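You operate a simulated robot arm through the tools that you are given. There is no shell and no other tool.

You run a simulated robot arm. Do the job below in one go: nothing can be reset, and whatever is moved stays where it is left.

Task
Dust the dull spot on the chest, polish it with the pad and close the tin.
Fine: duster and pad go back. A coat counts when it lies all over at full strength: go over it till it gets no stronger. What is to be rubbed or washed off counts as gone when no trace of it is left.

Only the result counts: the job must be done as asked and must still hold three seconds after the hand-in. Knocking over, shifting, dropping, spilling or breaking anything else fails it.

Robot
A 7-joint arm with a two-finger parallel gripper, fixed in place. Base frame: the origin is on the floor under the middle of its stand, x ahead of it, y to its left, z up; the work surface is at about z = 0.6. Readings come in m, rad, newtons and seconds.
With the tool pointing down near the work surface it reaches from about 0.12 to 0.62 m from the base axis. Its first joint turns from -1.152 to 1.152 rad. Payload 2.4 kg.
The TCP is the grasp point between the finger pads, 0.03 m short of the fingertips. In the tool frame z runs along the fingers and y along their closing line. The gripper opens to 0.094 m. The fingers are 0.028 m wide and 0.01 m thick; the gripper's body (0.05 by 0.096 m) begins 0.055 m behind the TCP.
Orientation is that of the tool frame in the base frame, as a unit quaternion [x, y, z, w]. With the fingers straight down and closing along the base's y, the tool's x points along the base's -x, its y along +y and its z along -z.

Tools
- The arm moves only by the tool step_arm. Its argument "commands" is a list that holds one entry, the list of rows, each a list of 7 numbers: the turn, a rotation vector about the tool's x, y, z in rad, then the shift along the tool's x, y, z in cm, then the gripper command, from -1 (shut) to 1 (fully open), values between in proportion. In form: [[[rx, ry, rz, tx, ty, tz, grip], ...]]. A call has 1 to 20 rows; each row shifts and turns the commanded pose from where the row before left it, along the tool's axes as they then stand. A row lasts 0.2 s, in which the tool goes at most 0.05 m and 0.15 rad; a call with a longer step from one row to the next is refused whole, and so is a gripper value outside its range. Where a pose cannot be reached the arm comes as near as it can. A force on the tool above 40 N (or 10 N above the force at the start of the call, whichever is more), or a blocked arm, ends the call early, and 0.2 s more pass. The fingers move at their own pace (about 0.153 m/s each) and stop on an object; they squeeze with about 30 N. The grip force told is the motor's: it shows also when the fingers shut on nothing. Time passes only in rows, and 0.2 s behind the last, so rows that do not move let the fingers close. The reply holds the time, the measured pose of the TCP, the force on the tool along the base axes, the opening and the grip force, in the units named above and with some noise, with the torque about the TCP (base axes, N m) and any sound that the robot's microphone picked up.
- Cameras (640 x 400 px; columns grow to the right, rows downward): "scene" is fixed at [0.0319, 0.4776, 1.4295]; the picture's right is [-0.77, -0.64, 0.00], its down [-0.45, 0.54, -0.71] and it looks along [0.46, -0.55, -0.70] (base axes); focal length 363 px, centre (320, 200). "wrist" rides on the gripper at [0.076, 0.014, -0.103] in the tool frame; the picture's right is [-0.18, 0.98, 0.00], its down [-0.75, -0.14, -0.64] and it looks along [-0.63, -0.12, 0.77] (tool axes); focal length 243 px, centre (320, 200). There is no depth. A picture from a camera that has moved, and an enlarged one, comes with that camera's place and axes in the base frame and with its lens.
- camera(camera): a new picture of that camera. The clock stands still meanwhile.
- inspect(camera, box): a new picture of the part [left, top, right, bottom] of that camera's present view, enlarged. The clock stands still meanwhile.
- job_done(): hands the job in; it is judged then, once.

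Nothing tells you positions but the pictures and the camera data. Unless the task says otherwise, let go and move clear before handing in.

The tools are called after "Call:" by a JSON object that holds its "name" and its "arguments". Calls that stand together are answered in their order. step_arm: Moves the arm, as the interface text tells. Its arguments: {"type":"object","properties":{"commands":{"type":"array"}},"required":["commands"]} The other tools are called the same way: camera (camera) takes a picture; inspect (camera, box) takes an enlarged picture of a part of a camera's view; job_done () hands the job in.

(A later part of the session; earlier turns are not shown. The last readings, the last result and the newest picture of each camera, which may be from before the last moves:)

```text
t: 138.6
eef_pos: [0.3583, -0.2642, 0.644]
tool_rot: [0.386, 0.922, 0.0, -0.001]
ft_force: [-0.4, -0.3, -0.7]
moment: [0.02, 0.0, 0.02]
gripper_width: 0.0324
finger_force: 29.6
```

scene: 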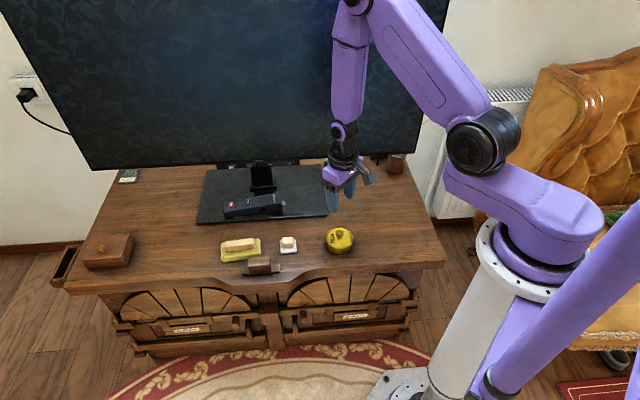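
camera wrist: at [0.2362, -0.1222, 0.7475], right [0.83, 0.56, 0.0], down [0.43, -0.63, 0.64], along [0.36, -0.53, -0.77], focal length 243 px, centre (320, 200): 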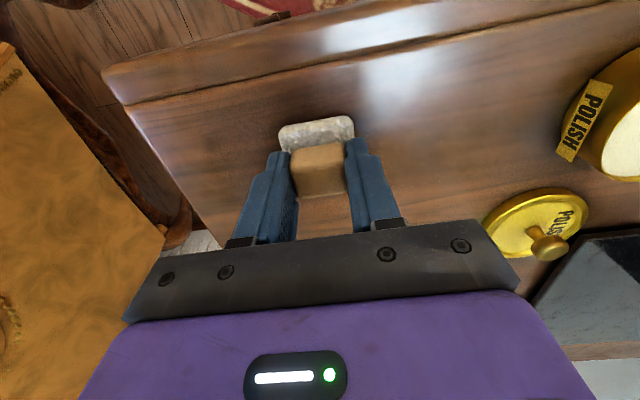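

Call:
{"name": "step_arm", "arguments": {"commands": [[[0, 0, 0, 0, -0.5, 0.03, -1], [0, 0, 0, 0, -1.0, 0.01, -1], [0, 0, 0, 0, -1.0, 0.01, -1]]]}}

Call:
{"name": "step_arm", "arguments": {"commands": [[[0, 0, 0, 0, -0.5, 0.02, -1], [0, 0, 0, 0, -1.0, 0.01, -1], [0, 0, 0, 0, -0.5, 0.01, -1]]]}}

Call:
{"name": "step_arm", "arguments": {"commands": [[[0, 0, 0, 0, 1.0, 0.0, -1], [0, 0, 0, 0, 1.0, 0.0, -1], [0, 0, 0, 0, 1.0, 0.0, -1]]]}}

```text
t: 139.4
eef_pos: [0.3402, -0.2815, 0.6442]
tool_rot: [0.385, 0.923, -0.001, 0.0]
ft_force: [2.8, 1.7, 6.4]
moment: [0.07, -0.12, 0.02]
gripper_width: 0.0329
finger_force: 29.8
```

```text
t: 140.2
eef_pos: [0.3256, -0.2962, 0.6436]
tool_rot: [0.385, 0.923, -0.001, 0.0]
ft_force: [5.7, 5.5, 19.8]
moment: [0.2, -0.3, 0.0]
gripper_width: 0.0331
finger_force: 29.9
```

```text
t: 141.0
eef_pos: [0.3478, -0.2747, 0.6447]
tool_rot: [0.385, 0.923, -0.001, 0.0]
ft_force: [-6.3, -4.8, 19.4]
moment: [-0.24, 0.12, 0.01]
gripper_width: 0.0329
finger_force: 29.8
```

Call:
{"name": "step_arm", "arguments": {"commands": [[[0, 0, 0, 0, 1.0, 0.0, -1], [0, 0, 0, 0, 1.0, 0.0, -1], [0, 0, 0, 0, 1.0, 0.0, -1]]]}}

Call:
{"name": "step_arm", "arguments": {"commands": [[[0, 0, 0, 0, 1.0, 0.0, -1], [0, 0, 0, 0, 1.0, 0.0, -1], [0, 0, 0, 0, 1.0, 0.0, -1]]]}}

Call:
{"name": "step_arm", "arguments": {"commands": [[[0, 0, 0, -0.6, 0.5, 0, -1], [0, 0, 0, -0.7, 0.0, 0.0, -1], [0, 0, 0, 0, -1.0, 0.0, -1], [0, 0, 0, 0, -1.0, 0.0, -1]]]}}

```text
t: 141.8
eef_pos: [0.368, -0.2542, 0.6438]
tool_rot: [0.386, 0.922, -0.001, 0.001]
ft_force: [-8.3, -9.9, 33.5]
moment: [-0.27, 0.29, 0.04]
gripper_width: 0.0331
finger_force: 30.1
```

```text
t: 142.6
eef_pos: [0.3891, -0.2325, 0.6438]
tool_rot: [0.386, 0.922, 0.0, 0.002]
ft_force: [-10.8, -10.5, 39.2]
moment: [-0.3, 0.35, 0.07]
gripper_width: 0.0327
finger_force: 29.2
```

```text
t: 143.0
eef_pos: [0.3933, -0.2321, 0.6436]
tool_rot: [0.386, 0.923, 0.001, -0.004]
ft_force: [-4.6, 2.3, 15.2]
moment: [-0.06, -0.19, -0.05]
gripper_width: 0.0329
finger_force: 30.0
stopped in row 1: the force on the tool passed its limit at 54 N (the readings are from after the stop); the commanded pose is now the measured one
```

Call:
{"name": "step_arm", "arguments": {"commands": [[[-0.001, -0.008, 0, 0, 0, -0.04, -1], [0, 0, 0, -0.6, 0.5, 0, -1], [0, 0, 0, -0.6, 0.5, 0.0, -1], [0, 0, 0, 0, -1.0, 0.0, -1], [0, 0, 0, 0, -1.0, 0.0, -1]]]}}

Call:
{"name": "step_arm", "arguments": {"commands": [[[0, 0, 0, 0, -1.0, 0.02, -1], [0, 0, 0, 0, -1.0, 0.01, -1], [0, 0, 0, 0, -1.0, 0.01, -1]]]}}

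Call:
{"name": "step_arm", "arguments": {"commands": [[[0, 0, 0, 0, -1.0, 0.01, -1], [0, 0, 0, 0, -1.0, 0.01, -1], [0, 0, 0, 0, -1.0, 0.01, -1]]]}}

```text
t: 144.2
eef_pos: [0.397, -0.2479, 0.6431]
tool_rot: [0.386, 0.923, -0.002, 0.004]
ft_force: [8.3, 5.2, 23.0]
moment: [0.48, -0.04, -0.18]
gripper_width: 0.0328
finger_force: 30.1
```

```text
t: 145.0
eef_pos: [0.3734, -0.269, 0.6433]
tool_rot: [0.385, 0.923, -0.002, 0.001]
ft_force: [10.3, 9.7, 34.8]
moment: [0.46, -0.32, -0.06]
gripper_width: 0.0328
finger_force: 30.3
```

```text
t: 145.9
eef_pos: [0.3526, -0.2905, 0.644]
tool_rot: [0.385, 0.923, -0.002, 0.0]
ft_force: [-1.3, 2.6, 13.5]
moment: [0.09, 0.13, -0.03]
gripper_width: 0.0329
finger_force: 29.7
stopped in row 3: the force on the tool passed its limit at 48 N (the readings are from after the stop); the commanded pose is now the measured one
```

Call:
{"name": "step_arm", "arguments": {"commands": [[[0, 0, 0, 0, -1.0, 0.0, -1], [0, 0, 0, 0, -1.0, 0.0, -1], [0, 0, 0, 0.8, 0, 0.0, -1], [0, 0, 0, 1.0, 0, 0.0, -1]]]}}

Call:
{"name": "step_arm", "arguments": {"commands": [[[0, 0, 0, 1.0, 0, 0.0, -1], [0, 0, 0, 1.0, 0, 0.0, -1], [0, 0, 0, 1.0, 0, 0.0, -1]]]}}

Call:
{"name": "step_arm", "arguments": {"commands": [[[0, 0, 0, 1.0, 0, 0.0, -1], [0, 0, 0, 1.0, 0, 0.0, -1], [0, 0, 0, 1.0, 0, 0.0, -1]]]}}

```text
t: 146.9
eef_pos: [0.3278, -0.2934, 0.6451]
tool_rot: [0.387, 0.922, -0.001, 0.004]
ft_force: [5.4, -7.4, 22.9]
moment: [-0.07, 0.05, -0.02]
gripper_width: 0.0326
finger_force: 29.7
```

```text
t: 147.7
eef_pos: [0.3064, -0.2717, 0.6437]
tool_rot: [0.385, 0.923, -0.003, 0.004]
ft_force: [7.3, -7.1, 26.5]
moment: [-0.05, -0.14, -0.03]
gripper_width: 0.0328
finger_force: 30.1
```

```text
t: 148.5
eef_pos: [0.2853, -0.2514, 0.6434]
tool_rot: [0.385, 0.923, -0.003, 0.003]
ft_force: [11.5, -7.0, 31.6]
moment: [0.08, -0.21, -0.09]
gripper_width: 0.0329
finger_force: 30.0
```

Call:
{"name": "step_arm", "arguments": {"commands": [[[0, 0, 0, 1.0, 0, -0.03, -1], [0, 0, 0, 1.0, 0, 0.0, -1], [0, 0, 0, 1.0, 0, 0.0, -1]]]}}

Call:
{"name": "step_arm", "arguments": {"commands": [[[0, 0, 0, 1.0, 0, 0.0, -1], [0, 0, 0, 1.0, 0, 0.0, -1], [0, 0, 0, 0, 1.0, 0.0, -1]]]}}

Call:
{"name": "step_arm", "arguments": {"commands": [[[0, 0, 0, 0, 1.0, 0, -1], [0, 0, 0, 0, 1.0, 0.0, -1], [0, 0, 0, 0, 1.0, 0.0, -1]]]}}

```text
t: 149.3
eef_pos: [0.2639, -0.2293, 0.6432]
tool_rot: [0.385, 0.923, -0.002, 0.003]
ft_force: [9.4, -7.4, 27.7]
moment: [-0.11, -0.28, -0.01]
gripper_width: 0.0325
finger_force: 30.9
```

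```text
t: 150.1
eef_pos: [0.2547, -0.2068, 0.6436]
tool_rot: [0.387, 0.922, -0.001, 0.0]
ft_force: [-12.1, -8.7, 33.4]
moment: [-0.49, 0.32, -0.1]
gripper_width: 0.0327
finger_force: 30.1
```

```text
t: 150.9
eef_pos: [0.2756, -0.1871, 0.6429]
tool_rot: [0.386, 0.922, -0.001, 0.002]
ft_force: [-10.9, -10.1, 35.7]
moment: [-0.17, 0.41, 0.08]
gripper_width: 0.0329
finger_force: 30.0
```

Call:
{"name": "step_arm", "arguments": {"commands": [[[0, 0, 0, 0, 1.0, -0.03, -1], [0, 0, 0, 0, 1.0, 0.0, -1], [0, 0, 0, 0, 1.0, 0.0, -1]]]}}

Call:
{"name": "step_arm", "arguments": {"commands": [[[0, 0, 0, 0, 1.0, 0, -1], [0, 0, 0, 0, 1.0, 0.0, -1], [0, 0, 0, 0, 1.0, 0.0, -1]]]}}

Call:
{"name": "step_arm", "arguments": {"commands": [[[0, 0, 0, 0, 0.7, 0, -1], [0, 0, 0, -1.0, 0, 0, -1], [0, 0, 0, -1.0, 0, 0.0, -1]]]}}

```text
t: 151.7
eef_pos: [0.2986, -0.1657, 0.6429]
tool_rot: [0.386, 0.922, -0.001, 0.001]
ft_force: [-9.9, -8.4, 32.6]
moment: [-0.26, 0.26, -0.03]
gripper_width: 0.0331
finger_force: 30.1
```

```text
t: 152.5
eef_pos: [0.3209, -0.1427, 0.6444]
tool_rot: [0.386, 0.923, -0.001, 0.001]
ft_force: [-6.6, -6.0, 23.7]
moment: [-0.2, 0.19, 0.03]
gripper_width: 0.0328
finger_force: 29.7
```

```text
t: 153.0
eef_pos: [0.325, -0.1383, 0.6424]
tool_rot: [0.385, 0.923, 0.001, -0.002]
ft_force: [-3.6, 1.3, 13.2]
moment: [-0.1, -0.13, -0.04]
gripper_width: 0.033
finger_force: 30.1
stopped in row 2: the force on the tool passed its limit at 50 N (the readings are from after the stop); the commanded pose is now the measured one
```

Good coverage with solid contact. I'll lift the pad clear and look at the whole coat.

Call:
{"name": "step_arm", "arguments": {"commands": [[[0, 0, 0, 0, 0, -0.3, -1], [-0.002, -0.004, 0, 0, 0, -1.5, -1], [0, 0, 0, 0, 0, -3.5, -1], [0, 0, 0, 0, 0, -4.0, -1], [0, 0, 0, -3.5, 0, -2.0, -1], [0, 0, 0, -4.5, 0, 0.0, -1], [0, 0, 0, -4.5, 0, 0.0, -1], [0, 0, 0, -3.0, 0, 0.0, -1], [0, 0, 0, 0, 0, 0, -1], [0, 0, 0, 0, 0, 0, -1]]]}}

Call:
{"name": "inspect", "arguments": {"camera": "scene", "box": [345, 185, 430, 260]}}

Call:
{"name": "camera", "arguments": {"camera": "wrist"}}

Call:
{"name": "camera", "arguments": {"camera": "scene"}}

```text
t: 155.2
eef_pos: [0.4332, -0.2483, 0.7563]
tool_rot: [0.385, 0.923, 0.0, 0.0]
ft_force: [0.9, -0.3, -1.5]
moment: [0.03, 0.0, -0.02]
gripper_width: 0.0327
finger_force: 29.9
```

```text
5.33 times, centred on (388, 222) of scene
camera zoom: at [0.0319, 0.4776, 1.4295], right [-0.77, -0.64, 0.0], down [-0.45, 0.54, -0.71], along [0.46, -0.55, -0.7], focal length 1936 px, centre (-40, 80)
```

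zoom: 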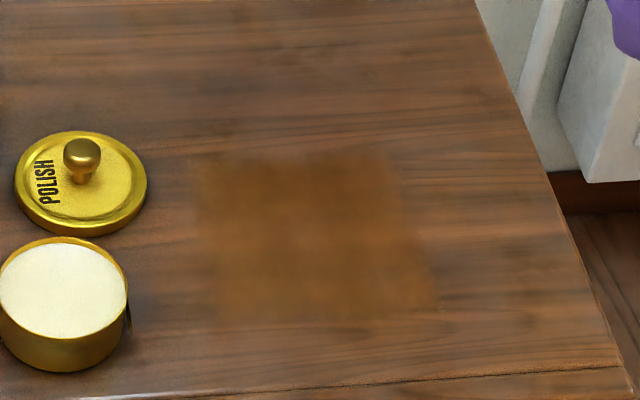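

```text
taken
camera wrist: at [0.3913, -0.1831, 0.8588], right [0.83, 0.56, 0.0], down [0.43, -0.64, 0.64], along [0.36, -0.53, -0.77], focal length 243 px, centre (320, 200)
```

wrist: 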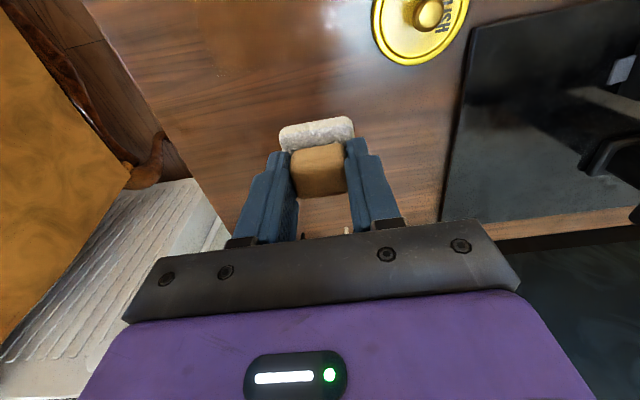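

```text
taken
```

scene: 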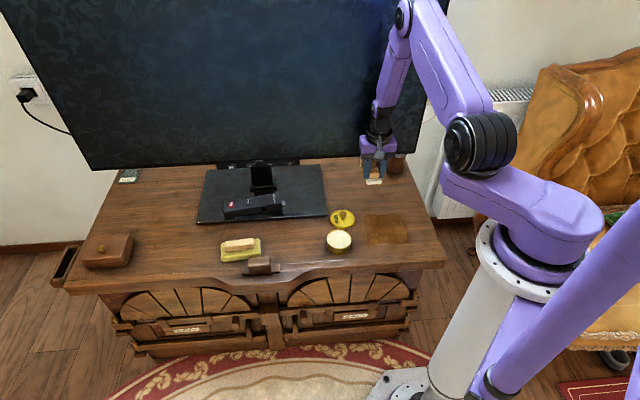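

Call:
{"name": "inspect", "arguments": {"camera": "scene", "box": [358, 205, 418, 248]}}

Call:
{"name": "inspect", "arguments": {"camera": "wrist", "box": [130, 0, 400, 150]}}

```text
9.30 times, centred on (388, 226) of scene
camera zoom: at [0.0319, 0.4776, 1.4295], right [-0.77, -0.64, 0.0], down [-0.45, 0.54, -0.71], along [0.46, -0.55, -0.7], focal length 3376 px, centre (-313, -46)
```

zoom: 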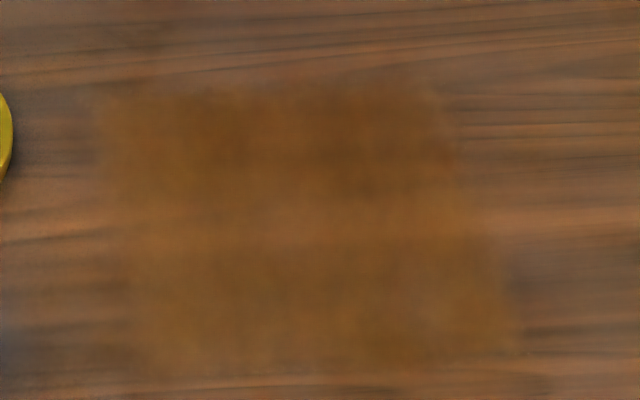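

```text
2.37 times, centred on (265, 75) of wrist
camera zoom: at [0.3913, -0.1831, 0.8588], right [0.83, 0.56, 0.0], down [0.43, -0.64, 0.64], along [0.36, -0.53, -0.77], focal length 575 px, centre (450, 496)
```

zoom: 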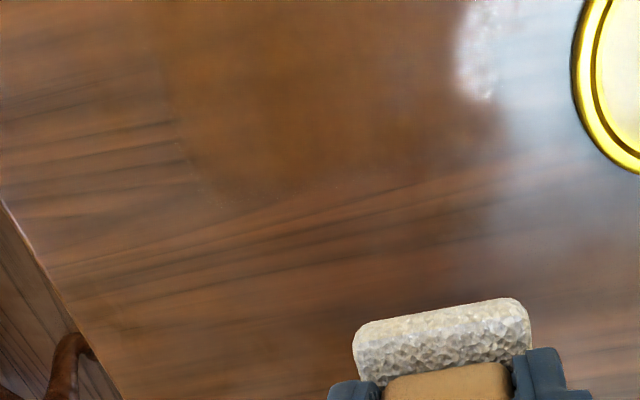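

The coat forms a fairly even amber square over the whole former dust area. To reach full strength I'll reload the pad in the tin and go over it again, comparing pictures afterwards.

Call:
{"name": "step_arm", "arguments": {"commands": [[[0, 0, 0, 1.4, 1.2, 0, -1], [0, 0, 0, 2.5, 2.0, 0, -1], [0, 0, 0, 3.0, 2.4, 0, -1], [0, 0, 0, 3.0, 2.4, 0, -1], [0, 0, 0, 2.7, 2.1, 0, -1], [0, 0, 0, 1.5, 1.2, 0, -1], [0, 0, 0, 0.7, 0.5, 0, -1], [0, 0, 0, 0, 0, 0, -1], [0, 0, 0, 0, 0, 0, -1]]]}}

Call:
{"name": "inspect", "arguments": {"camera": "wrist", "box": [250, 40, 400, 210]}}

Call:
{"name": "inspect", "arguments": {"camera": "scene", "box": [310, 195, 370, 260]}}

```text
t: 157.2
eef_pos: [0.4157, -0.061, 0.7553]
tool_rot: [0.385, 0.923, -0.001, 0.0]
ft_force: [-0.2, 0.1, 0.0]
moment: [0.0, -0.03, 0.02]
gripper_width: 0.0327
finger_force: 30.4
```

```text
2.35 times, centred on (325, 125) of wrist
camera zoom: at [0.3725, 0.0038, 0.8591], right [0.83, 0.56, 0.0], down [0.43, -0.64, 0.64], along [0.36, -0.53, -0.77], focal length 571 px, centre (308, 376)
```

zoom: 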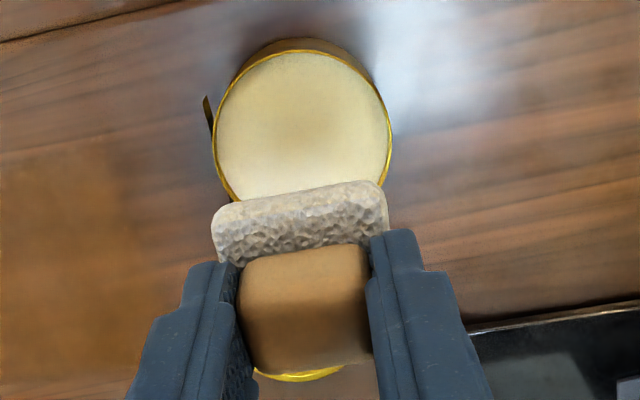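

```text
6.15 times, centred on (340, 228) of scene
camera zoom: at [0.0319, 0.4776, 1.4295], right [-0.77, -0.64, 0.0], down [-0.45, 0.54, -0.71], along [0.46, -0.55, -0.7], focal length 2234 px, centre (197, 31)
```

zoom: 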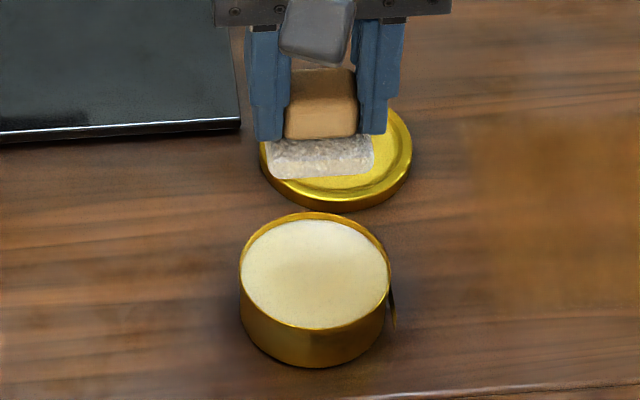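

Call:
{"name": "step_arm", "arguments": {"commands": [[[0, 0, 0, 0.2, 0.05, 0, -1], [0, 0, 0, 0, 0, 3.0, -1], [0, 0, 0, 0, 0, 2.5, -1], [0, 0, 0, 0, 0, 1.5, -1], [0, 0, 0, 0, 0, 0.4, -1], [0, 0, 0, 0, 0, 0, -1]]]}}

Call:
{"name": "inspect", "arguments": {"camera": "wrist", "box": [250, 40, 400, 210]}}

Call:
{"name": "inspect", "arguments": {"camera": "scene", "box": [310, 195, 370, 260]}}

```text
t: 158.6
eef_pos: [0.4128, -0.0589, 0.6817]
tool_rot: [0.385, 0.923, 0.0, 0.0]
ft_force: [-0.2, -0.3, -0.6]
moment: [0.0, 0.03, -0.01]
gripper_width: 0.0327
finger_force: 29.9
```

```text
2.35 times, centred on (325, 125) of wrist
camera zoom: at [0.3696, 0.0053, 0.7848], right [0.83, 0.56, 0.0], down [0.43, -0.64, 0.64], along [0.36, -0.53, -0.77], focal length 571 px, centre (308, 376)
```

zoom: 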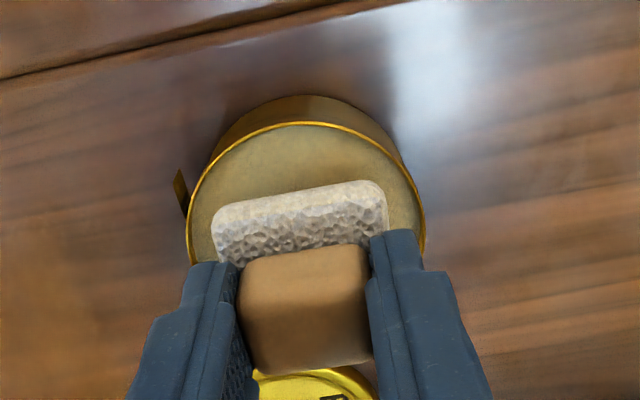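

```text
6.15 times, centred on (340, 228) of scene
camera zoom: at [0.0319, 0.4776, 1.4295], right [-0.77, -0.64, 0.0], down [-0.45, 0.54, -0.71], along [0.46, -0.55, -0.7], focal length 2234 px, centre (197, 31)
```

zoom: 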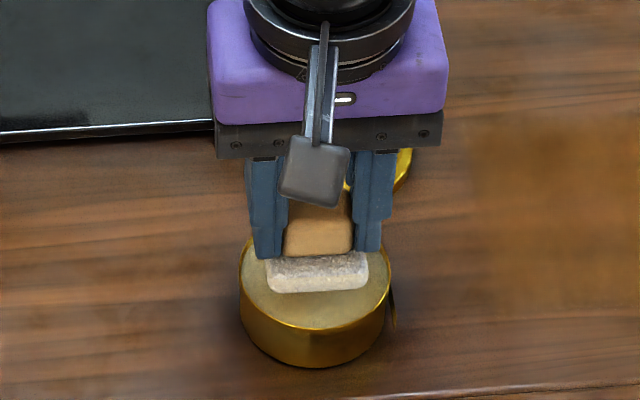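

Call:
{"name": "step_arm", "arguments": {"commands": [[[0, 0, 0, 0, 0.05, 0.4, -1], [0, 0, 0, 0, 0, 0.2, -1], [0, 0, 0, 0, 0, 0.05, -1], [0, 0, 0, 0, 0, 0, -1]]]}}

Call:
{"name": "step_arm", "arguments": {"commands": [[[0, 0, 0, 0, 0, 0.05, -1], [0, 0, 0, 0, 0, 0.0, -1]]]}}

Call:
{"name": "step_arm", "arguments": {"commands": [[[0, 0, 0, 0, 0, 0.05, -1], [0, 0, 0, 0, 0, 0.0, -1]]]}}

```text
t: 159.6
eef_pos: [0.4151, -0.0586, 0.6755]
tool_rot: [0.386, 0.923, 0.0, 0.0]
ft_force: [0.2, 0.5, -0.9]
moment: [-0.01, 0.0, -0.01]
gripper_width: 0.0327
finger_force: 29.5
```

```text
t: 160.2
eef_pos: [0.4136, -0.0581, 0.675]
tool_rot: [0.386, 0.923, 0.0, 0.001]
ft_force: [-0.6, 1.6, 2.4]
moment: [0.01, -0.06, 0.05]
gripper_width: 0.0329
finger_force: 30.0
```

```text
t: 160.8
eef_pos: [0.4135, -0.0589, 0.6753]
tool_rot: [0.386, 0.923, 0.0, 0.0]
ft_force: [-0.9, -1.1, 14.0]
moment: [-0.15, -0.12, 0.0]
gripper_width: 0.0324
finger_force: 30.0
```

Pressed on the wax at 14 N. I'll hold briefly, lift straight out and return to the spot.

Call:
{"name": "step_arm", "arguments": {"commands": [[[0, 0, 0, 0, 0, 0.01, -1], [0, 0, 0, 0, 0, 0, -1], [0, 0, 0, 0, 0, 0, -1], [0, 0, 0, 0, 0, 0, -1], [0, 0, 0, 0, 0, -0.3, -1], [0, 0, 0, 0, 0, -0.7, -1], [0, 0, 0, 0, 0, -1.5, -1], [0, 0, 0, 0, 0, -3.0, -1], [0, 0, 0, 0, 0, -2.5, -1], [0, 0, 0, 0, 0, 0, -1]]]}}

Call:
{"name": "inspect", "arguments": {"camera": "scene", "box": [310, 195, 370, 260]}}

```text
t: 163.0
eef_pos: [0.4134, -0.0586, 0.7544]
tool_rot: [0.385, 0.923, 0.0, 0.0]
ft_force: [0.1, -0.1, 0.0]
moment: [0.01, 0.0, -0.02]
gripper_width: 0.0327
finger_force: 29.8
```

```text
6.15 times, centred on (340, 228) of scene
camera zoom: at [0.0319, 0.4776, 1.4295], right [-0.77, -0.64, 0.0], down [-0.45, 0.54, -0.71], along [0.46, -0.55, -0.7], focal length 2234 px, centre (197, 31)
```

zoom: 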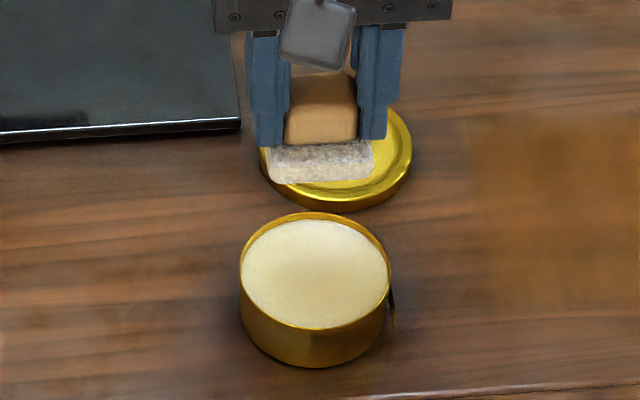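

Call:
{"name": "step_arm", "arguments": {"commands": [[[0, 0, 0, 0, -2.0, 0, -1], [0, 0, 0, -0.2, -3.0, 0, -1], [0, 0, 0, -0.2, -3.5, 0, -1], [0, 0, 0, -0.2, -2.6, 0, -1], [0, 0, 0, 0, 0, 3.5, -1], [0, 0, 0, 0, 0, 3.5, -1], [0, 0, 0, 0, 0, 2.5, -1], [0, 0, 0, 0, 0, 1.2, -1], [0, 0, 0, 0, 0, 0.1, -1], [0, 0, 0, 0, 0, 0, -1]]]}}

Call:
{"name": "step_arm", "arguments": {"commands": [[[0, 0, 0, 0, 0, 0.05, -1], [0, 0, 0, 0, 0, 0.0, -1]]]}}

Call:
{"name": "step_arm", "arguments": {"commands": [[[0, 0, 0, 0, 0, 0.05, -1], [0, 0, 0, 0, 0, 0.0, -1]]]}}

```text
t: 165.2
eef_pos: [0.3395, -0.1429, 0.6473]
tool_rot: [0.385, 0.923, 0.0, 0.001]
ft_force: [-0.3, -0.5, -0.6]
moment: [-0.02, 0.01, 0.04]
gripper_width: 0.0327
finger_force: 30.0
```

```text
t: 165.8
eef_pos: [0.339, -0.1418, 0.6471]
tool_rot: [0.385, 0.923, 0.001, -0.001]
ft_force: [0.1, 0.2, -1.1]
moment: [0.01, 0.03, 0.0]
gripper_width: 0.0329
finger_force: 29.7
```

```text
t: 166.4
eef_pos: [0.3394, -0.1411, 0.6468]
tool_rot: [0.385, 0.923, 0.0, 0.001]
ft_force: [0.3, 0.1, -0.5]
moment: [-0.03, -0.01, 0.01]
gripper_width: 0.0329
finger_force: 29.7
```

Call:
{"name": "step_arm", "arguments": {"commands": [[[0, 0, 0, 0, 0, 0.1, -1], [0, 0, 0, 0, 0, 0.05, -1], [0, 0, 0, 0, 0, 0.0, -1]]]}}

Call:
{"name": "step_arm", "arguments": {"commands": [[[0, 0, 0, 0, 0, 0.05, -1], [0, 0, 0, 0, 0, 0.0, -1]]]}}

Call:
{"name": "step_arm", "arguments": {"commands": [[[0, 0, 0, 0, 0, 0.04, -1], [0, 0, 0, 0, 0, 0.0, -1]]]}}

```text
t: 167.2
eef_pos: [0.3382, -0.1408, 0.6449]
tool_rot: [0.386, 0.923, 0.0, 0.001]
ft_force: [-0.9, 0.4, 3.2]
moment: [-0.02, 0.05, 0.0]
gripper_width: 0.0329
finger_force: 29.7
```

```text
t: 167.8
eef_pos: [0.3385, -0.1405, 0.6436]
tool_rot: [0.385, 0.923, 0.0, 0.0]
ft_force: [-4.1, 1.4, 28.6]
moment: [-0.03, 0.07, -0.03]
gripper_width: 0.0331
finger_force: 29.5
```

```text
t: 168.2
eef_pos: [0.3382, -0.1409, 0.6446]
tool_rot: [0.385, 0.923, 0.0, -0.001]
ft_force: [-1.2, 0.4, 11.3]
moment: [0.0, -0.01, 0.0]
gripper_width: 0.0328
finger_force: 30.0
stopped in row 2: the force on the tool passed its limit at 41 N (the readings are from after the stop); the commanded pose is now the measured one
```

Call:
{"name": "step_arm", "arguments": {"commands": [[[0, 0, 0, 1.0, 0, 0.0, -1], [0, 0, 0, -1.0, 0, 0.0, -1], [0, 0, 0, -1.0, 0, 0.0, -1], [0, 0, 0, -1.0, 0, 0.0, -1]]]}}

Call:
{"name": "step_arm", "arguments": {"commands": [[[0, 0, 0, -1.0, 0, 0.0, -1], [0, 0, 0, -1.0, 0, 0.0, -1], [0, 0, 0, -1.0, 0, 0.0, -1]]]}}

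Call:
{"name": "step_arm", "arguments": {"commands": [[[0, 0, 0, -1.0, 0, 0.0, -1], [0, 0, 0, -1.0, 0, 0.0, -1], [0, 0, 0, -1.0, 0, 0.0, -1]]]}}

```text
t: 169.2
eef_pos: [0.3545, -0.1551, 0.6442]
tool_rot: [0.385, 0.923, 0.0, -0.001]
ft_force: [-5.5, 7.0, 21.4]
moment: [0.19, 0.11, 0.01]
gripper_width: 0.0326
finger_force: 30.1
```

```text
t: 169.8
eef_pos: [0.3639, -0.1666, 0.6432]
tool_rot: [0.385, 0.923, 0.0, -0.002]
ft_force: [-3.4, 1.2, 12.9]
moment: [-0.17, -0.16, -0.03]
gripper_width: 0.0325
finger_force: 29.9
stopped in row 2: the force on the tool passed its limit at 42 N (the readings are from after the stop); the commanded pose is now the measured one
```

```text
t: 170.6
eef_pos: [0.3836, -0.1871, 0.6443]
tool_rot: [0.385, 0.923, -0.001, -0.004]
ft_force: [-8.6, 7.9, 34.9]
moment: [0.05, -0.03, -0.01]
gripper_width: 0.033
finger_force: 30.0
```

Call:
{"name": "step_arm", "arguments": {"commands": [[[-0.003, -0.006, 0, 0, 0, -0.04, -1], [0, 0, 0, -1.0, 0, 0.0, -1], [0, 0, 0, -1.0, 0, 0.0, -1], [0, 0, 0, -1.0, 0, 0.0, -1]]]}}

Call:
{"name": "step_arm", "arguments": {"commands": [[[0, 0, 0, -1.0, 0, 0.01, -1], [0, 0, 0, -1.0, 0, 0.01, -1], [0, 0, 0, 0, -1.0, 0.01, -1]]]}}

Call:
{"name": "step_arm", "arguments": {"commands": [[[0, 0, 0, 0, -1.2, 0.0, -1], [0, 0, 0, 1.0, 0, 0.01, -1], [0, 0, 0, 1.0, 0, 0.01, -1]]]}}

```text
t: 171.6
eef_pos: [0.4062, -0.2073, 0.6442]
tool_rot: [0.385, 0.923, 0.001, 0.001]
ft_force: [-4.7, 2.8, 18.3]
moment: [0.19, 0.32, 0.02]
gripper_width: 0.0329
finger_force: 30.4
```

```text
t: 172.1
eef_pos: [0.4163, -0.2174, 0.645]
tool_rot: [0.384, 0.923, 0.002, -0.001]
ft_force: [-3.6, 1.8, 12.2]
moment: [-0.15, 0.06, 0.0]
gripper_width: 0.0329
finger_force: 30.3
stopped in row 2: the force on the tool passed its limit at 42 N (the readings are from after the stop); the commanded pose is now the measured one
```

```text
t: 172.9
eef_pos: [0.3965, -0.2143, 0.6437]
tool_rot: [0.385, 0.923, -0.001, 0.002]
ft_force: [4.4, -5.0, 14.6]
moment: [-0.07, -0.13, -0.02]
gripper_width: 0.0328
finger_force: 30.3
```

Call:
{"name": "step_arm", "arguments": {"commands": [[[0, 0, 0, 1.0, -0.3, 0.0, -1], [0, 0, 0, 1.0, -0.3, 0.0, -1], [0, 0, 0, 1.0, -0.2, 0.0, -1], [0, 0, 0, 1.0, 0, 0.0, -1]]]}}

Call:
{"name": "step_arm", "arguments": {"commands": [[[0, 0, 0, 1.0, 0, 0.0, -1], [0, 0, 0, 1.0, 0, 0.0, -1], [0, 0, 0, 1.0, 0, 0.0, -1], [0, 0, 0, 1.0, 0, 0.0, -1]]]}}

Call:
{"name": "step_arm", "arguments": {"commands": [[[0, 0, 0, 1.0, 0, 0.0, -1], [0, 0, 0, 1.0, 0, 0.0, -1], [0, 0, 0, 0.5, 0, 0.0, -1]]]}}

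```text
t: 173.9
eef_pos: [0.3593, -0.1889, 0.6446]
tool_rot: [0.385, 0.923, 0.002, -0.001]
ft_force: [3.5, -5.1, 18.4]
moment: [-0.36, -0.29, 0.03]
gripper_width: 0.0328
finger_force: 29.9
```

```text
t: 174.9
eef_pos: [0.3324, -0.1612, 0.645]
tool_rot: [0.384, 0.923, 0.001, -0.001]
ft_force: [4.9, -4.9, 20.3]
moment: [-0.29, -0.31, 0.03]
gripper_width: 0.0329
finger_force: 30.0
```

```text
t: 175.7
eef_pos: [0.3145, -0.1463, 0.6431]
tool_rot: [0.385, 0.923, 0.0, 0.001]
ft_force: [7.0, -8.7, 34.5]
moment: [-0.31, -0.15, 0.0]
gripper_width: 0.033
finger_force: 29.5
```

Call:
{"name": "step_arm", "arguments": {"commands": [[[0, 0, 0, 0, -1.0, -0.03, -1], [0, 0, 0, 0, -1.2, 0.0, -1], [0, 0, 0, -1.0, 0, 0.0, -1], [0, 0, 0, -1.0, 0, 0, -1]]]}}

Call:
{"name": "step_arm", "arguments": {"commands": [[[0, 0, 0, -1.0, 0, 0.0, -1], [0, 0, 0, -1.0, 0, 0.0, -1], [0, 0, 0, -1.0, 0, 0.0, -1], [0, 0, 0, -1.0, 0, 0, -1]]]}}

Call:
{"name": "step_arm", "arguments": {"commands": [[[0, 0, 0, -1.0, 0, 0.0, -1], [0, 0, 0, -1.0, 0, 0.0, -1], [0, 0, 0, -1.0, 0, 0.0, -1], [0, 0, 0, -1.0, 0, 0, -1]]]}}

```text
t: 176.7
eef_pos: [0.3056, -0.1673, 0.6436]
tool_rot: [0.386, 0.923, 0.002, -0.008]
ft_force: [-1.7, 1.2, 16.5]
moment: [-0.23, -0.29, 0.0]
gripper_width: 0.033
finger_force: 30.2
stopped in row 4: the force on the tool passed its limit at 47 N (the readings are from after the stop); the commanded pose is now the measured one
```

```text
t: 177.1
eef_pos: [0.306, -0.1685, 0.6449]
tool_rot: [0.385, 0.923, 0.005, -0.013]
ft_force: [-1.7, 2.5, 16.7]
moment: [-0.17, -0.28, 0.03]
gripper_width: 0.0326
finger_force: 30.4
stopped in row 1: the force on the tool passed its limit at 48 N (the readings are from after the stop); the commanded pose is now the measured one
```

```text
t: 177.7
eef_pos: [0.3192, -0.1828, 0.6439]
tool_rot: [0.384, 0.923, 0.005, -0.018]
ft_force: [-2.2, 0.6, 14.4]
moment: [-0.13, -0.15, -0.02]
gripper_width: 0.0328
finger_force: 29.9
stopped in row 3: the force on the tool passed its limit at 44 N (the readings are from after the stop); the commanded pose is now the measured one
```

The tilt builds up on strokes away from the robot. I'll lift, straighten, and look at the coat's state before continuing with better-behaved strokes.

Call:
{"name": "step_arm", "arguments": {"commands": [[[0, 0, 0, 0, 0, -0.5, -1], [-0.005, -0.037, 0, 0, 0, 0, -1], [0, 0, 0, 0, 0, 0, -1]]]}}

Call:
{"name": "step_arm", "arguments": {"commands": [[[0, 0, 0, 0, 0, 0, -1]]]}}

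Call:
{"name": "step_arm", "arguments": {"commands": [[[0, 0, 0, 0, 0, 0, -1]]]}}

Call:
{"name": "inspect", "arguments": {"camera": "scene", "box": [345, 185, 430, 260]}}

```text
t: 178.5
eef_pos: [0.3183, -0.1834, 0.6485]
tool_rot: [0.384, 0.923, 0.0, 0.001]
ft_force: [-1.3, -0.2, -1.0]
moment: [0.01, -0.01, -0.02]
gripper_width: 0.0325
finger_force: 29.7
```

```text
t: 178.9
eef_pos: [0.3182, -0.1836, 0.6493]
tool_rot: [0.385, 0.923, 0.001, 0.001]
ft_force: [0.2, 0.3, -0.2]
moment: [-0.03, 0.03, -0.05]
gripper_width: 0.0329
finger_force: 31.0
```

```text
t: 179.3
eef_pos: [0.3187, -0.1839, 0.649]
tool_rot: [0.384, 0.923, 0.0, 0.001]
ft_force: [-0.7, 0.1, -0.7]
moment: [0.02, -0.01, 0.02]
gripper_width: 0.0325
finger_force: 30.1
```

```text
5.33 times, centred on (388, 222) of scene
camera zoom: at [0.0319, 0.4776, 1.4295], right [-0.77, -0.64, 0.0], down [-0.45, 0.54, -0.71], along [0.46, -0.55, -0.7], focal length 1936 px, centre (-40, 80)
```

zoom: 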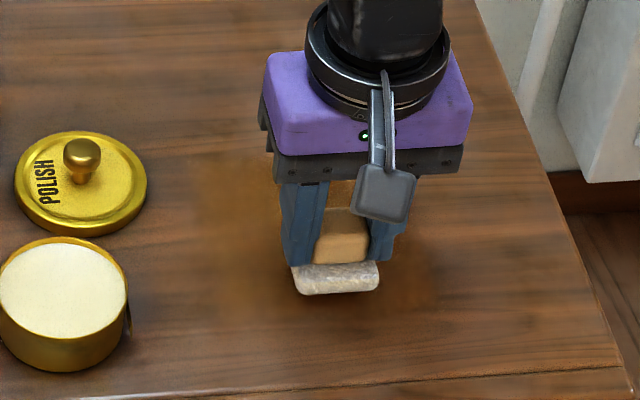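

The coat keeps the same outline, so it is confined to the spot. I'll start from the far edge and work towards the front with side-to-side strokes, which are steadier.

Call:
{"name": "step_arm", "arguments": {"commands": [[[0, 0, 0, 0, 0, -1.0, -1], [0, 0, 0, -3.5, 1.5, 0, -1], [0, 0, 0, -3.5, 1.5, 0, -1], [0, 0, 0, -3.0, 1.5, 0, -1], [0, 0, 0, 0, 0, 1.0, -1], [0, 0, 0, 0, 0, 0.35, -1], [0, 0, 0, 0, 0, 0.0, -1]]]}}

Call:
{"name": "step_arm", "arguments": {"commands": [[[0, 0, 0, 0, 0, 0.06, -1], [0, 0, 0, 0, 0, 0.0, -1]]]}}

```text
t: 180.9
eef_pos: [0.4224, -0.222, 0.6453]
tool_rot: [0.385, 0.923, 0.0, 0.001]
ft_force: [0.1, 0.4, -0.8]
moment: [-0.03, -0.04, 0.01]
gripper_width: 0.0329
finger_force: 30.2
```

```text
t: 181.5
eef_pos: [0.422, -0.2221, 0.6454]
tool_rot: [0.384, 0.923, 0.001, 0.002]
ft_force: [0.5, 0.8, -0.1]
moment: [-0.01, 0.0, 0.01]
gripper_width: 0.0327
finger_force: 30.3
```

Call:
{"name": "step_arm", "arguments": {"commands": [[[0, 0, 0, 0, 0, 0.05, -1], [0, 0, 0, 0, 0, 0.0, -1]]]}}

Call:
{"name": "step_arm", "arguments": {"commands": [[[0, 0, 0, 0, 0, 0.04, -1], [0, 0, 0, 0, 0, 0.0, -1]]]}}

```text
t: 182.1
eef_pos: [0.4223, -0.2215, 0.6438]
tool_rot: [0.384, 0.923, 0.001, 0.001]
ft_force: [-1.8, 1.2, 10.8]
moment: [0.19, 0.23, -0.01]
gripper_width: 0.0329
finger_force: 30.0
```

```text
t: 182.7
eef_pos: [0.4218, -0.2225, 0.6447]
tool_rot: [0.383, 0.924, 0.001, 0.002]
ft_force: [-1.1, 2.6, 20.9]
moment: [0.32, 0.37, -0.02]
gripper_width: 0.0328
finger_force: 30.2
```

Call:
{"name": "step_arm", "arguments": {"commands": [[[0, 0, 0, 0, -1.0, 0, -1], [0, 0, 0, 0, -1.0, 0.0, -1], [0, 0, 0, 0, -1.0, 0, -1], [0, 0, 0, 0, -1.0, 0, -1]]]}}

Call:
{"name": "step_arm", "arguments": {"commands": [[[0, 0, 0, 0, -1.0, 0, -1], [0, 0, 0, 0, -1.0, 0.0, -1], [0, 0, 0, 0, -1.0, 0, -1]]]}}

```text
t: 183.7
eef_pos: [0.393, -0.2508, 0.644]
tool_rot: [0.383, 0.924, 0.001, 0.001]
ft_force: [4.6, 5.3, 16.6]
moment: [0.3, 0.05, -0.08]
gripper_width: 0.0328
finger_force: 30.0
```

```text
t: 184.5
eef_pos: [0.3704, -0.2708, 0.644]
tool_rot: [0.385, 0.923, 0.0, 0.0]
ft_force: [1.1, 0.4, 2.8]
moment: [0.0, 0.02, 0.0]
gripper_width: 0.0326
finger_force: 30.1
```

Call:
{"name": "step_arm", "arguments": {"commands": [[[0, 0, 0, 0, -1.0, 0.025, -1], [0, 0, 0, 0, -1.0, 0.0, -1], [0, 0, 0, 0, -1.0, 0, -1], [0, 0, 0, 0, -1.0, 0, -1]]]}}

Call:
{"name": "step_arm", "arguments": {"commands": [[[0, 0, 0, 0.8, 0, 0.0, -1], [0, 0, 0, 0.8, 0, 0.0, -1], [0, 0, 0, 0, 1.0, 0, -1]]]}}

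```text
t: 185.5
eef_pos: [0.345, -0.3003, 0.6452]
tool_rot: [0.385, 0.923, 0.0, 0.001]
ft_force: [0.6, 0.5, -0.3]
moment: [0.04, -0.01, 0.0]
gripper_width: 0.0329
finger_force: 29.9
```

```text
t: 186.3
eef_pos: [0.3406, -0.2798, 0.6445]
tool_rot: [0.384, 0.923, 0.0, 0.001]
ft_force: [0.1, 0.4, -0.2]
moment: [-0.01, 0.03, 0.03]
gripper_width: 0.0328
finger_force: 30.2
```

Call:
{"name": "step_arm", "arguments": {"commands": [[[0, 0, 0, 0, 0, 0.04, -1], [0, 0, 0, 0, -0.8, 0.01, -1], [0, 0, 0, 0, -0.7, 0.01, -1]]]}}

Call:
{"name": "step_arm", "arguments": {"commands": [[[0, 0, 0, -0.8, 0, -0.005, -1], [0, 0, 0, -0.8, 0, -0.005, -1], [0, 0, 0, 0, 0.8, 0, -1]]]}}

```text
t: 187.1
eef_pos: [0.3293, -0.2909, 0.645]
tool_rot: [0.384, 0.923, 0.001, 0.001]
ft_force: [3.3, 3.5, 12.0]
moment: [0.22, 0.0, -0.08]
gripper_width: 0.033
finger_force: 30.0
```

```text
t: 187.9
eef_pos: [0.3453, -0.2996, 0.6438]
tool_rot: [0.384, 0.923, 0.001, 0.003]
ft_force: [-3.5, -4.4, 12.1]
moment: [-0.05, 0.33, 0.11]
gripper_width: 0.0329
finger_force: 30.4
```

Call:
{"name": "step_arm", "arguments": {"commands": [[[0, 0, 0, 0, 1.0, 0, -1], [0, 0, 0, 0, 1.0, 0, -1], [0, 0, 0, 0, 1.0, 0, -1]]]}}

Call:
{"name": "step_arm", "arguments": {"commands": [[[0, 0, 0, 0, 1.0, 0, -1], [0, 0, 0, 0, 1.0, 0, -1], [0, 0, 0, 0, 1.0, 0, -1]]]}}

Call:
{"name": "step_arm", "arguments": {"commands": [[[0, 0, 0, 0, 1.0, 0, -1], [0, 0, 0, 0, 1.0, 0, -1], [0, 0, 0, 0, 1.0, 0, -1]]]}}

```text
t: 188.7
eef_pos: [0.3674, -0.2791, 0.6433]
tool_rot: [0.384, 0.923, 0.001, 0.002]
ft_force: [-5.5, -6.5, 25.5]
moment: [-0.16, 0.37, 0.01]
gripper_width: 0.0325
finger_force: 29.9
```

```text
t: 189.5
eef_pos: [0.3869, -0.2544, 0.6434]
tool_rot: [0.385, 0.923, 0.0, 0.001]
ft_force: [-4.4, -4.5, 16.2]
moment: [-0.16, 0.13, -0.01]
gripper_width: 0.0329
finger_force: 30.4
```

```text
t: 190.3
eef_pos: [0.4091, -0.2324, 0.6433]
tool_rot: [0.383, 0.924, 0.001, 0.0]
ft_force: [-2.8, -2.9, 8.2]
moment: [-0.12, 0.1, 0.03]
gripper_width: 0.0326
finger_force: 30.3
```

Call:
{"name": "step_arm", "arguments": {"commands": [[[0, 0, 0, 0, 1.0, 0.01, -1], [0, 0, 0, 0, 1.0, 0.005, -1], [0, 0, 0, 1.0, 0, 0, -1], [0, 0, 0, 1.0, 0, 0, -1]]]}}

Call:
{"name": "step_arm", "arguments": {"commands": [[[0, 0, 0, 0, -1.0, 0, -1], [0, 0, 0, 0, -1.0, 0, -1], [0, 0, 0, 0, -1.0, 0, -1]]]}}

Call:
{"name": "step_arm", "arguments": {"commands": [[[0, 0, 0, 0, -1.0, 0, -1], [0, 0, 0, 0, -1.0, 0, -1], [0, 0, 0, 0, -1.0, 0, -1]]]}}

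```text
t: 191.3
eef_pos: [0.4098, -0.2052, 0.6448]
tool_rot: [0.383, 0.924, 0.001, 0.002]
ft_force: [4.3, -2.2, 10.7]
moment: [-0.01, -0.06, -0.01]
gripper_width: 0.0328
finger_force: 29.9
```

```text
t: 192.1
eef_pos: [0.3868, -0.2271, 0.6442]
tool_rot: [0.384, 0.923, 0.0, -0.001]
ft_force: [-0.1, 1.2, 0.6]
moment: [-0.03, -0.04, 0.01]
gripper_width: 0.0329
finger_force: 29.9
```

```text
t: 192.9
eef_pos: [0.3667, -0.249, 0.6428]
tool_rot: [0.384, 0.923, 0.0, 0.001]
ft_force: [0.7, 1.2, 6.5]
moment: [0.05, -0.01, -0.04]
gripper_width: 0.0328
finger_force: 30.1
```

Call:
{"name": "step_arm", "arguments": {"commands": [[[0, 0, 0, 0, -1.0, 0.015, -1], [0, 0, 0, 0, -1.0, 0.005, -1], [0, 0, 0, 0, -1.0, 0.005, -1]]]}}

Call:
{"name": "step_arm", "arguments": {"commands": [[[0, 0, 0, 0, -1.0, 0.01, -1], [0, 0, 0, 0, -1.0, 0.005, -1], [0, 0, 0, 0, 1.0, 0, -1]]]}}

Call:
{"name": "step_arm", "arguments": {"commands": [[[0, 0, 0, 0, 1.0, 0, -1], [0, 0, 0, 0, 1.0, 0, -1], [0, 0, 0, 0, 1.0, 0, -1]]]}}

```text
t: 193.7
eef_pos: [0.3464, -0.2691, 0.6445]
tool_rot: [0.383, 0.924, 0.0, 0.002]
ft_force: [7.0, 6.7, 22.8]
moment: [0.28, -0.14, -0.06]
gripper_width: 0.0326
finger_force: 30.0
```

```text
t: 194.5
eef_pos: [0.3374, -0.2796, 0.6443]
tool_rot: [0.386, 0.922, 0.0, 0.003]
ft_force: [-8.4, -9.2, 27.5]
moment: [-0.25, 0.51, 0.06]
gripper_width: 0.0328
finger_force: 30.1
```

```text
t: 195.4
eef_pos: [0.3585, -0.2564, 0.6428]
tool_rot: [0.385, 0.923, 0.001, 0.001]
ft_force: [-2.5, 0.5, 9.9]
moment: [0.07, 0.13, 0.0]
gripper_width: 0.0327
finger_force: 29.6
stopped in row 3: the force on the tool passed its limit at 41 N (the readings are from after the stop); the commanded pose is now the measured one
```

Call:
{"name": "step_arm", "arguments": {"commands": [[[0, 0, 0, 0, 1.0, 0, -1], [0, 0, 0, 0, 1.0, 0, -1], [0, 0, 0, 0, 1.0, 0, -1]]]}}

Call:
{"name": "step_arm", "arguments": {"commands": [[[0, 0, 0, 0, 1.0, 0, -1], [0, 0, 0, 0, 1.0, 0, -1], [0, 0, 0, 0, 1.0, 0, -1]]]}}

Call:
{"name": "step_arm", "arguments": {"commands": [[[0, 0, 0, 0, 1.0, 0, -1], [0, 0, 0, 1.0, 0, 0, -1], [0, 0, 0, 1.0, 0, 0, -1]]]}}

```text
t: 196.2
eef_pos: [0.3812, -0.2356, 0.6443]
tool_rot: [0.385, 0.923, 0.001, 0.002]
ft_force: [-2.0, -0.5, 4.3]
moment: [-0.05, 0.12, 0.01]
gripper_width: 0.0328
finger_force: 30.2
```

```text
t: 197.0
eef_pos: [0.402, -0.2158, 0.643]
tool_rot: [0.385, 0.923, 0.0, 0.002]
ft_force: [-2.7, -3.7, 9.2]
moment: [-0.1, 0.15, 0.01]
gripper_width: 0.0327
finger_force: 30.3
```

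```text
t: 197.8
eef_pos: [0.3982, -0.1953, 0.6434]
tool_rot: [0.385, 0.923, 0.0, 0.006]
ft_force: [8.0, -6.5, 23.0]
moment: [0.0, 0.02, -0.02]
gripper_width: 0.0327
finger_force: 29.7
```

Call:
{"name": "step_arm", "arguments": {"commands": [[[0, 0, 0, 0, -1.0, 0, -1], [0, 0, 0, 0, -1.0, 0, -1], [0, 0, 0, 0, -1.0, 0, -1]]]}}

Call:
{"name": "step_arm", "arguments": {"commands": [[[0, 0, 0, 0, -1.0, 0, -1], [0, 0, 0, 0, -1.0, 0, -1], [0, 0, 0, 0, -1.0, 0, -1]]]}}

Call:
{"name": "step_arm", "arguments": {"commands": [[[0, 0, 0, 0, -1.0, 0.005, -1], [0, 0, 0, 0, -1.0, 0.005, -1], [0, 0, 0, 0, -1.0, 0.005, -1]]]}}

```text
t: 198.5
eef_pos: [0.3777, -0.2088, 0.6429]
tool_rot: [0.384, 0.924, 0.001, 0.002]
ft_force: [-1.8, -0.7, 10.4]
moment: [-0.18, 0.07, 0.02]
gripper_width: 0.033
finger_force: 29.7
stopped in row 3: the force on the tool passed its limit at 42 N (the readings are from after the stop); the commanded pose is now the measured one
```

```text
t: 199.3
eef_pos: [0.3561, -0.2296, 0.643]
tool_rot: [0.382, 0.924, 0.0, 0.002]
ft_force: [6.8, 5.8, 24.4]
moment: [0.2, -0.19, -0.01]
gripper_width: 0.0327
finger_force: 29.9
```

```text
t: 200.1
eef_pos: [0.3353, -0.2509, 0.6428]
tool_rot: [0.383, 0.924, 0.001, 0.001]
ft_force: [6.7, 9.3, 29.8]
moment: [0.22, -0.28, 0.04]
gripper_width: 0.0328
finger_force: 29.8
```

Call:
{"name": "step_arm", "arguments": {"commands": [[[0, 0, 0, 0, -1.0, -0.01, -1], [0, 0, 0, 0, -1.0, 0.0, -1], [0, 0, 0, 0, -1.0, 0.0, -1]]]}}

Call:
{"name": "step_arm", "arguments": {"commands": [[[0, 0, 0, 0, 1.0, 0, -1], [0, 0, 0, 0, 1.0, 0, -1], [0, 0, 0, 0, 1.0, 0, -1]]]}}

Call:
{"name": "step_arm", "arguments": {"commands": [[[0, 0, 0, 0, 1.0, 0, -1], [0, 0, 0, 0, 1.0, 0, -1], [0, 0, 0, 0, 1.0, 0, -1]]]}}

```text
t: 200.9
eef_pos: [0.3133, -0.2719, 0.644]
tool_rot: [0.383, 0.924, 0.001, 0.0]
ft_force: [1.8, 2.0, 8.4]
moment: [-0.05, -0.1, 0.02]
gripper_width: 0.0329
finger_force: 30.0
```

```text
t: 201.7
eef_pos: [0.3365, -0.2505, 0.6441]
tool_rot: [0.383, 0.924, 0.0, 0.002]
ft_force: [-4.7, -4.5, 12.9]
moment: [-0.17, 0.22, 0.01]
gripper_width: 0.0328
finger_force: 29.8
```

```text
t: 202.5
eef_pos: [0.357, -0.2304, 0.6433]
tool_rot: [0.383, 0.924, 0.0, 0.001]
ft_force: [-4.2, -4.2, 12.5]
moment: [-0.19, 0.14, 0.0]
gripper_width: 0.0329
finger_force: 30.0
```

Call:
{"name": "step_arm", "arguments": {"commands": [[[0, 0, 0, 0, 1.0, 0, -1], [0, 0, 0, 0, 1.0, 0, -1], [0, 0, 0, 0, 1.0, 0, -1], [0, 0, 0, 0, 1.0, 0, -1]]]}}

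Call:
{"name": "step_arm", "arguments": {"commands": [[[0, 0, 0, 0, 1.0, 0, -1], [0, 0, 0, 0, 0.6, 0, -1], [0, 0, 0, 1.0, 0, 0, -1], [0, 0, 0, 0.8, 0, 0, -1]]]}}

Call:
{"name": "step_arm", "arguments": {"commands": [[[0, 0, 0, 0, -1.0, 0, -1], [0, 0, 0, 0, -1.0, 0, -1], [0, 0, 0, 0, -1.0, 0, -1], [0, 0, 0, 0, -1.0, 0, -1]]]}}

```text
t: 203.5
eef_pos: [0.3842, -0.201, 0.6438]
tool_rot: [0.381, 0.925, 0.001, 0.0]
ft_force: [-0.3, 0.4, -0.3]
moment: [-0.02, 0.01, 0.04]
gripper_width: 0.0328
finger_force: 30.4
```

```text
t: 204.5
eef_pos: [0.3855, -0.1776, 0.6436]
tool_rot: [0.383, 0.924, 0.0, 0.003]
ft_force: [3.5, -3.3, 11.3]
moment: [-0.07, 0.06, 0.02]
gripper_width: 0.0331
finger_force: 30.0
```

```text
t: 205.4
eef_pos: [0.3619, -0.1994, 0.6435]
tool_rot: [0.381, 0.924, 0.001, 0.002]
ft_force: [-2.2, -0.4, 11.2]
moment: [-0.03, 0.22, -0.03]
gripper_width: 0.033
finger_force: 29.8
stopped in row 4: the force on the tool passed its limit at 40 N (the readings are from after the stop); the commanded pose is now the measured one
```

Call:
{"name": "step_arm", "arguments": {"commands": [[[0, 0, 0, 0, -1.0, 0, -1], [0, 0, 0, 0, -1.0, 0, -1], [0, 0, 0, 0, -1.0, 0, -1], [0, 0, 0, 0, -1.0, 0, -1]]]}}

Call:
{"name": "step_arm", "arguments": {"commands": [[[0, 0, 0, 0, -1.0, 0, -1], [0, 0, 0, 0, -1.0, 0, -1], [0, 0, 0, 0, -1.0, 0, -1], [0, 0, 0, 0, -1.0, 0, -1]]]}}

Call:
{"name": "step_arm", "arguments": {"commands": [[[0, 0, 0, 0, 1.0, 0, -1], [0, 0, 0, 0, 1.0, 0, -1], [0, 0, 0, 0, 1.0, 0, -1], [0, 0, 0, 0, 1.0, 0, -1]]]}}

```text
t: 206.4
eef_pos: [0.3342, -0.2278, 0.6437]
tool_rot: [0.38, 0.925, -0.001, 0.002]
ft_force: [6.8, 7.2, 24.8]
moment: [0.32, -0.11, -0.01]
gripper_width: 0.033
finger_force: 29.9
```

```text
t: 207.4
eef_pos: [0.3054, -0.2558, 0.6431]
tool_rot: [0.38, 0.925, 0.0, 0.002]
ft_force: [8.9, 9.4, 35.8]
moment: [0.26, -0.25, 0.01]
gripper_width: 0.0328
finger_force: 29.9
```

```text
t: 208.4
eef_pos: [0.3332, -0.2282, 0.6433]
tool_rot: [0.382, 0.924, 0.0, 0.003]
ft_force: [-10.1, -10.2, 38.8]
moment: [-0.37, 0.43, 0.03]
gripper_width: 0.0327
finger_force: 30.1
```

Call:
{"name": "step_arm", "arguments": {"commands": [[[0, 0, 0, 0, 1.0, -0.03, -1], [0, 0, 0, 0, 1.0, 0, -1], [0, 0, 0, 0, 1.0, 0, -1], [0, 0, 0, 0, 1.0, 0, -1]]]}}

Call:
{"name": "step_arm", "arguments": {"commands": [[[0, 0, 0, 0, 1.0, 0, -1], [0, 0, 0, 0, 1.0, 0, -1], [0, 0, 0, 1.0, 0, 0, -1], [0, 0, 0, 0.8, 0, 0, -1]]]}}

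Call:
{"name": "step_arm", "arguments": {"commands": [[[0, 0, 0, 0, -1.0, 0, -1], [0, 0, 0, 0, -1.0, 0, -1], [0, 0, 0, 0, -1.0, 0, -1], [0, 0, 0, 0, -1.0, 0, -1]]]}}

```text
t: 209.4
eef_pos: [0.361, -0.1968, 0.6434]
tool_rot: [0.381, 0.925, 0.0, 0.002]
ft_force: [0.8, -0.8, -0.1]
moment: [0.01, 0.0, -0.03]
gripper_width: 0.0327
finger_force: 29.9
```

```text
t: 210.4
eef_pos: [0.3663, -0.172, 0.6444]
tool_rot: [0.381, 0.925, -0.001, 0.004]
ft_force: [1.7, -2.6, 6.9]
moment: [-0.02, 0.0, 0.01]
gripper_width: 0.0326
finger_force: 29.8
```

```text
t: 211.4
eef_pos: [0.3367, -0.2002, 0.6438]
tool_rot: [0.38, 0.925, 0.0, 0.003]
ft_force: [10.0, 8.3, 34.2]
moment: [0.37, -0.13, -0.08]
gripper_width: 0.0329
finger_force: 30.3
```

Call:
{"name": "step_arm", "arguments": {"commands": [[[0, 0, 0, 0, -1.0, -0.02, -1], [0, 0, 0, 0, -1.0, 0, -1], [0, 0, 0, 0, -1.0, 0, -1]]]}}

Call:
{"name": "step_arm", "arguments": {"commands": [[[0, 0, 0, 0, -1.0, 0, -1], [0, 0, 0, 0, -1.0, 0, -1], [0, 0, 0, 0, -1.0, 0, -1], [0, 0, 0, 0, -0.6, 0, -1]]]}}

Call:
{"name": "step_arm", "arguments": {"commands": [[[0, 0, 0, 0, 1.0, 0, -1], [0, 0, 0, 0, 1.0, 0, -1], [0, 0, 0, 0, 1.0, 0, -1], [0, 0, 0, 0, 1.0, 0, -1]]]}}

```text
t: 212.2
eef_pos: [0.3141, -0.2219, 0.6441]
tool_rot: [0.381, 0.925, 0.0, 0.001]
ft_force: [8.4, 9.9, 33.4]
moment: [0.25, -0.29, -0.02]
gripper_width: 0.0326
finger_force: 29.6
```

```text
t: 213.2
eef_pos: [0.2886, -0.2467, 0.6443]
tool_rot: [0.381, 0.925, 0.0, 0.001]
ft_force: [7.2, 8.2, 25.9]
moment: [0.18, -0.2, 0.02]
gripper_width: 0.0328
finger_force: 30.3
```

```text
t: 214.2
eef_pos: [0.3168, -0.2183, 0.6445]
tool_rot: [0.382, 0.924, 0.0, 0.001]
ft_force: [-3.5, -1.8, 9.8]
moment: [-0.07, 0.23, 0.04]
gripper_width: 0.0329
finger_force: 30.1
```

Call:
{"name": "step_arm", "arguments": {"commands": [[[0, 0, 0, 0, 1.0, 0.005, -1], [0, 0, 0, 0, 1.0, 0, -1], [0, 0, 0, 0, 1.0, 0, -1], [0, 0, 0, 0, 1.0, 0, -1]]]}}

Call:
{"name": "step_arm", "arguments": {"commands": [[[0, 0, 0, 0, 1.0, 0, -1], [0, 0, 0, 0, 1.0, 0, -1], [0, 0, 0, 0, 1.0, 0, -1]]]}}

Call:
{"name": "step_arm", "arguments": {"commands": [[[0, 0, 0, 1.0, 0, 0, -1], [0, 0, 0, 0.8, 0, 0, -1], [0, 0, 0, 0, -1.0, 0, -1]]]}}

```text
t: 215.2
eef_pos: [0.346, -0.1919, 0.6434]
tool_rot: [0.381, 0.925, 0.0, 0.002]
ft_force: [-6.2, -6.9, 24.3]
moment: [-0.24, 0.32, 0.03]
gripper_width: 0.0332
finger_force: 29.2
```

```text
t: 216.0
eef_pos: [0.3673, -0.1693, 0.6431]
tool_rot: [0.381, 0.925, 0.0, 0.002]
ft_force: [0.5, 0.8, -0.3]
moment: [0.0, 0.03, 0.02]
gripper_width: 0.0327
finger_force: 30.3
```

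```text
t: 216.8
eef_pos: [0.3472, -0.1636, 0.6446]
tool_rot: [0.381, 0.925, 0.0, 0.001]
ft_force: [0.4, 0.4, 0.0]
moment: [0.02, 0.03, 0.01]
gripper_width: 0.0329
finger_force: 29.6
```

Call:
{"name": "step_arm", "arguments": {"commands": [[[0, 0, 0, 0, 0.7, 0.03, -1], [0, 0, 0, 0, 0.7, 0.01, -1], [0, 0, 0, 0, -0.7, 0.01, -1]]]}}

Call:
{"name": "step_arm", "arguments": {"commands": [[[0, 0, 0, 0, -1.0, 0.005, -1], [0, 0, 0, 0, -1.0, 0, -1], [0, 0, 0, 0, -1.0, 0, -1]]]}}

Call:
{"name": "step_arm", "arguments": {"commands": [[[0, 0, 0, 0, -1.0, 0, -1], [0, 0, 0, 0, -1.0, 0, -1], [0, 0, 0, 0, -1.0, 0, -1]]]}}

```text
t: 217.6
eef_pos: [0.3525, -0.1599, 0.6435]
tool_rot: [0.38, 0.925, 0.0, 0.003]
ft_force: [2.6, 2.2, 6.5]
moment: [0.14, 0.04, -0.02]
gripper_width: 0.0328
finger_force: 30.2
```

```text
t: 218.4
eef_pos: [0.3311, -0.1796, 0.6442]
tool_rot: [0.379, 0.925, 0.0, 0.002]
ft_force: [6.8, 7.8, 26.2]
moment: [0.34, -0.09, -0.05]
gripper_width: 0.0329
finger_force: 30.4
```

```text
t: 219.2
eef_pos: [0.3096, -0.2016, 0.6449]
tool_rot: [0.381, 0.924, 0.0, 0.002]
ft_force: [6.8, 5.4, 23.7]
moment: [0.18, -0.16, -0.05]
gripper_width: 0.0329
finger_force: 29.6
```

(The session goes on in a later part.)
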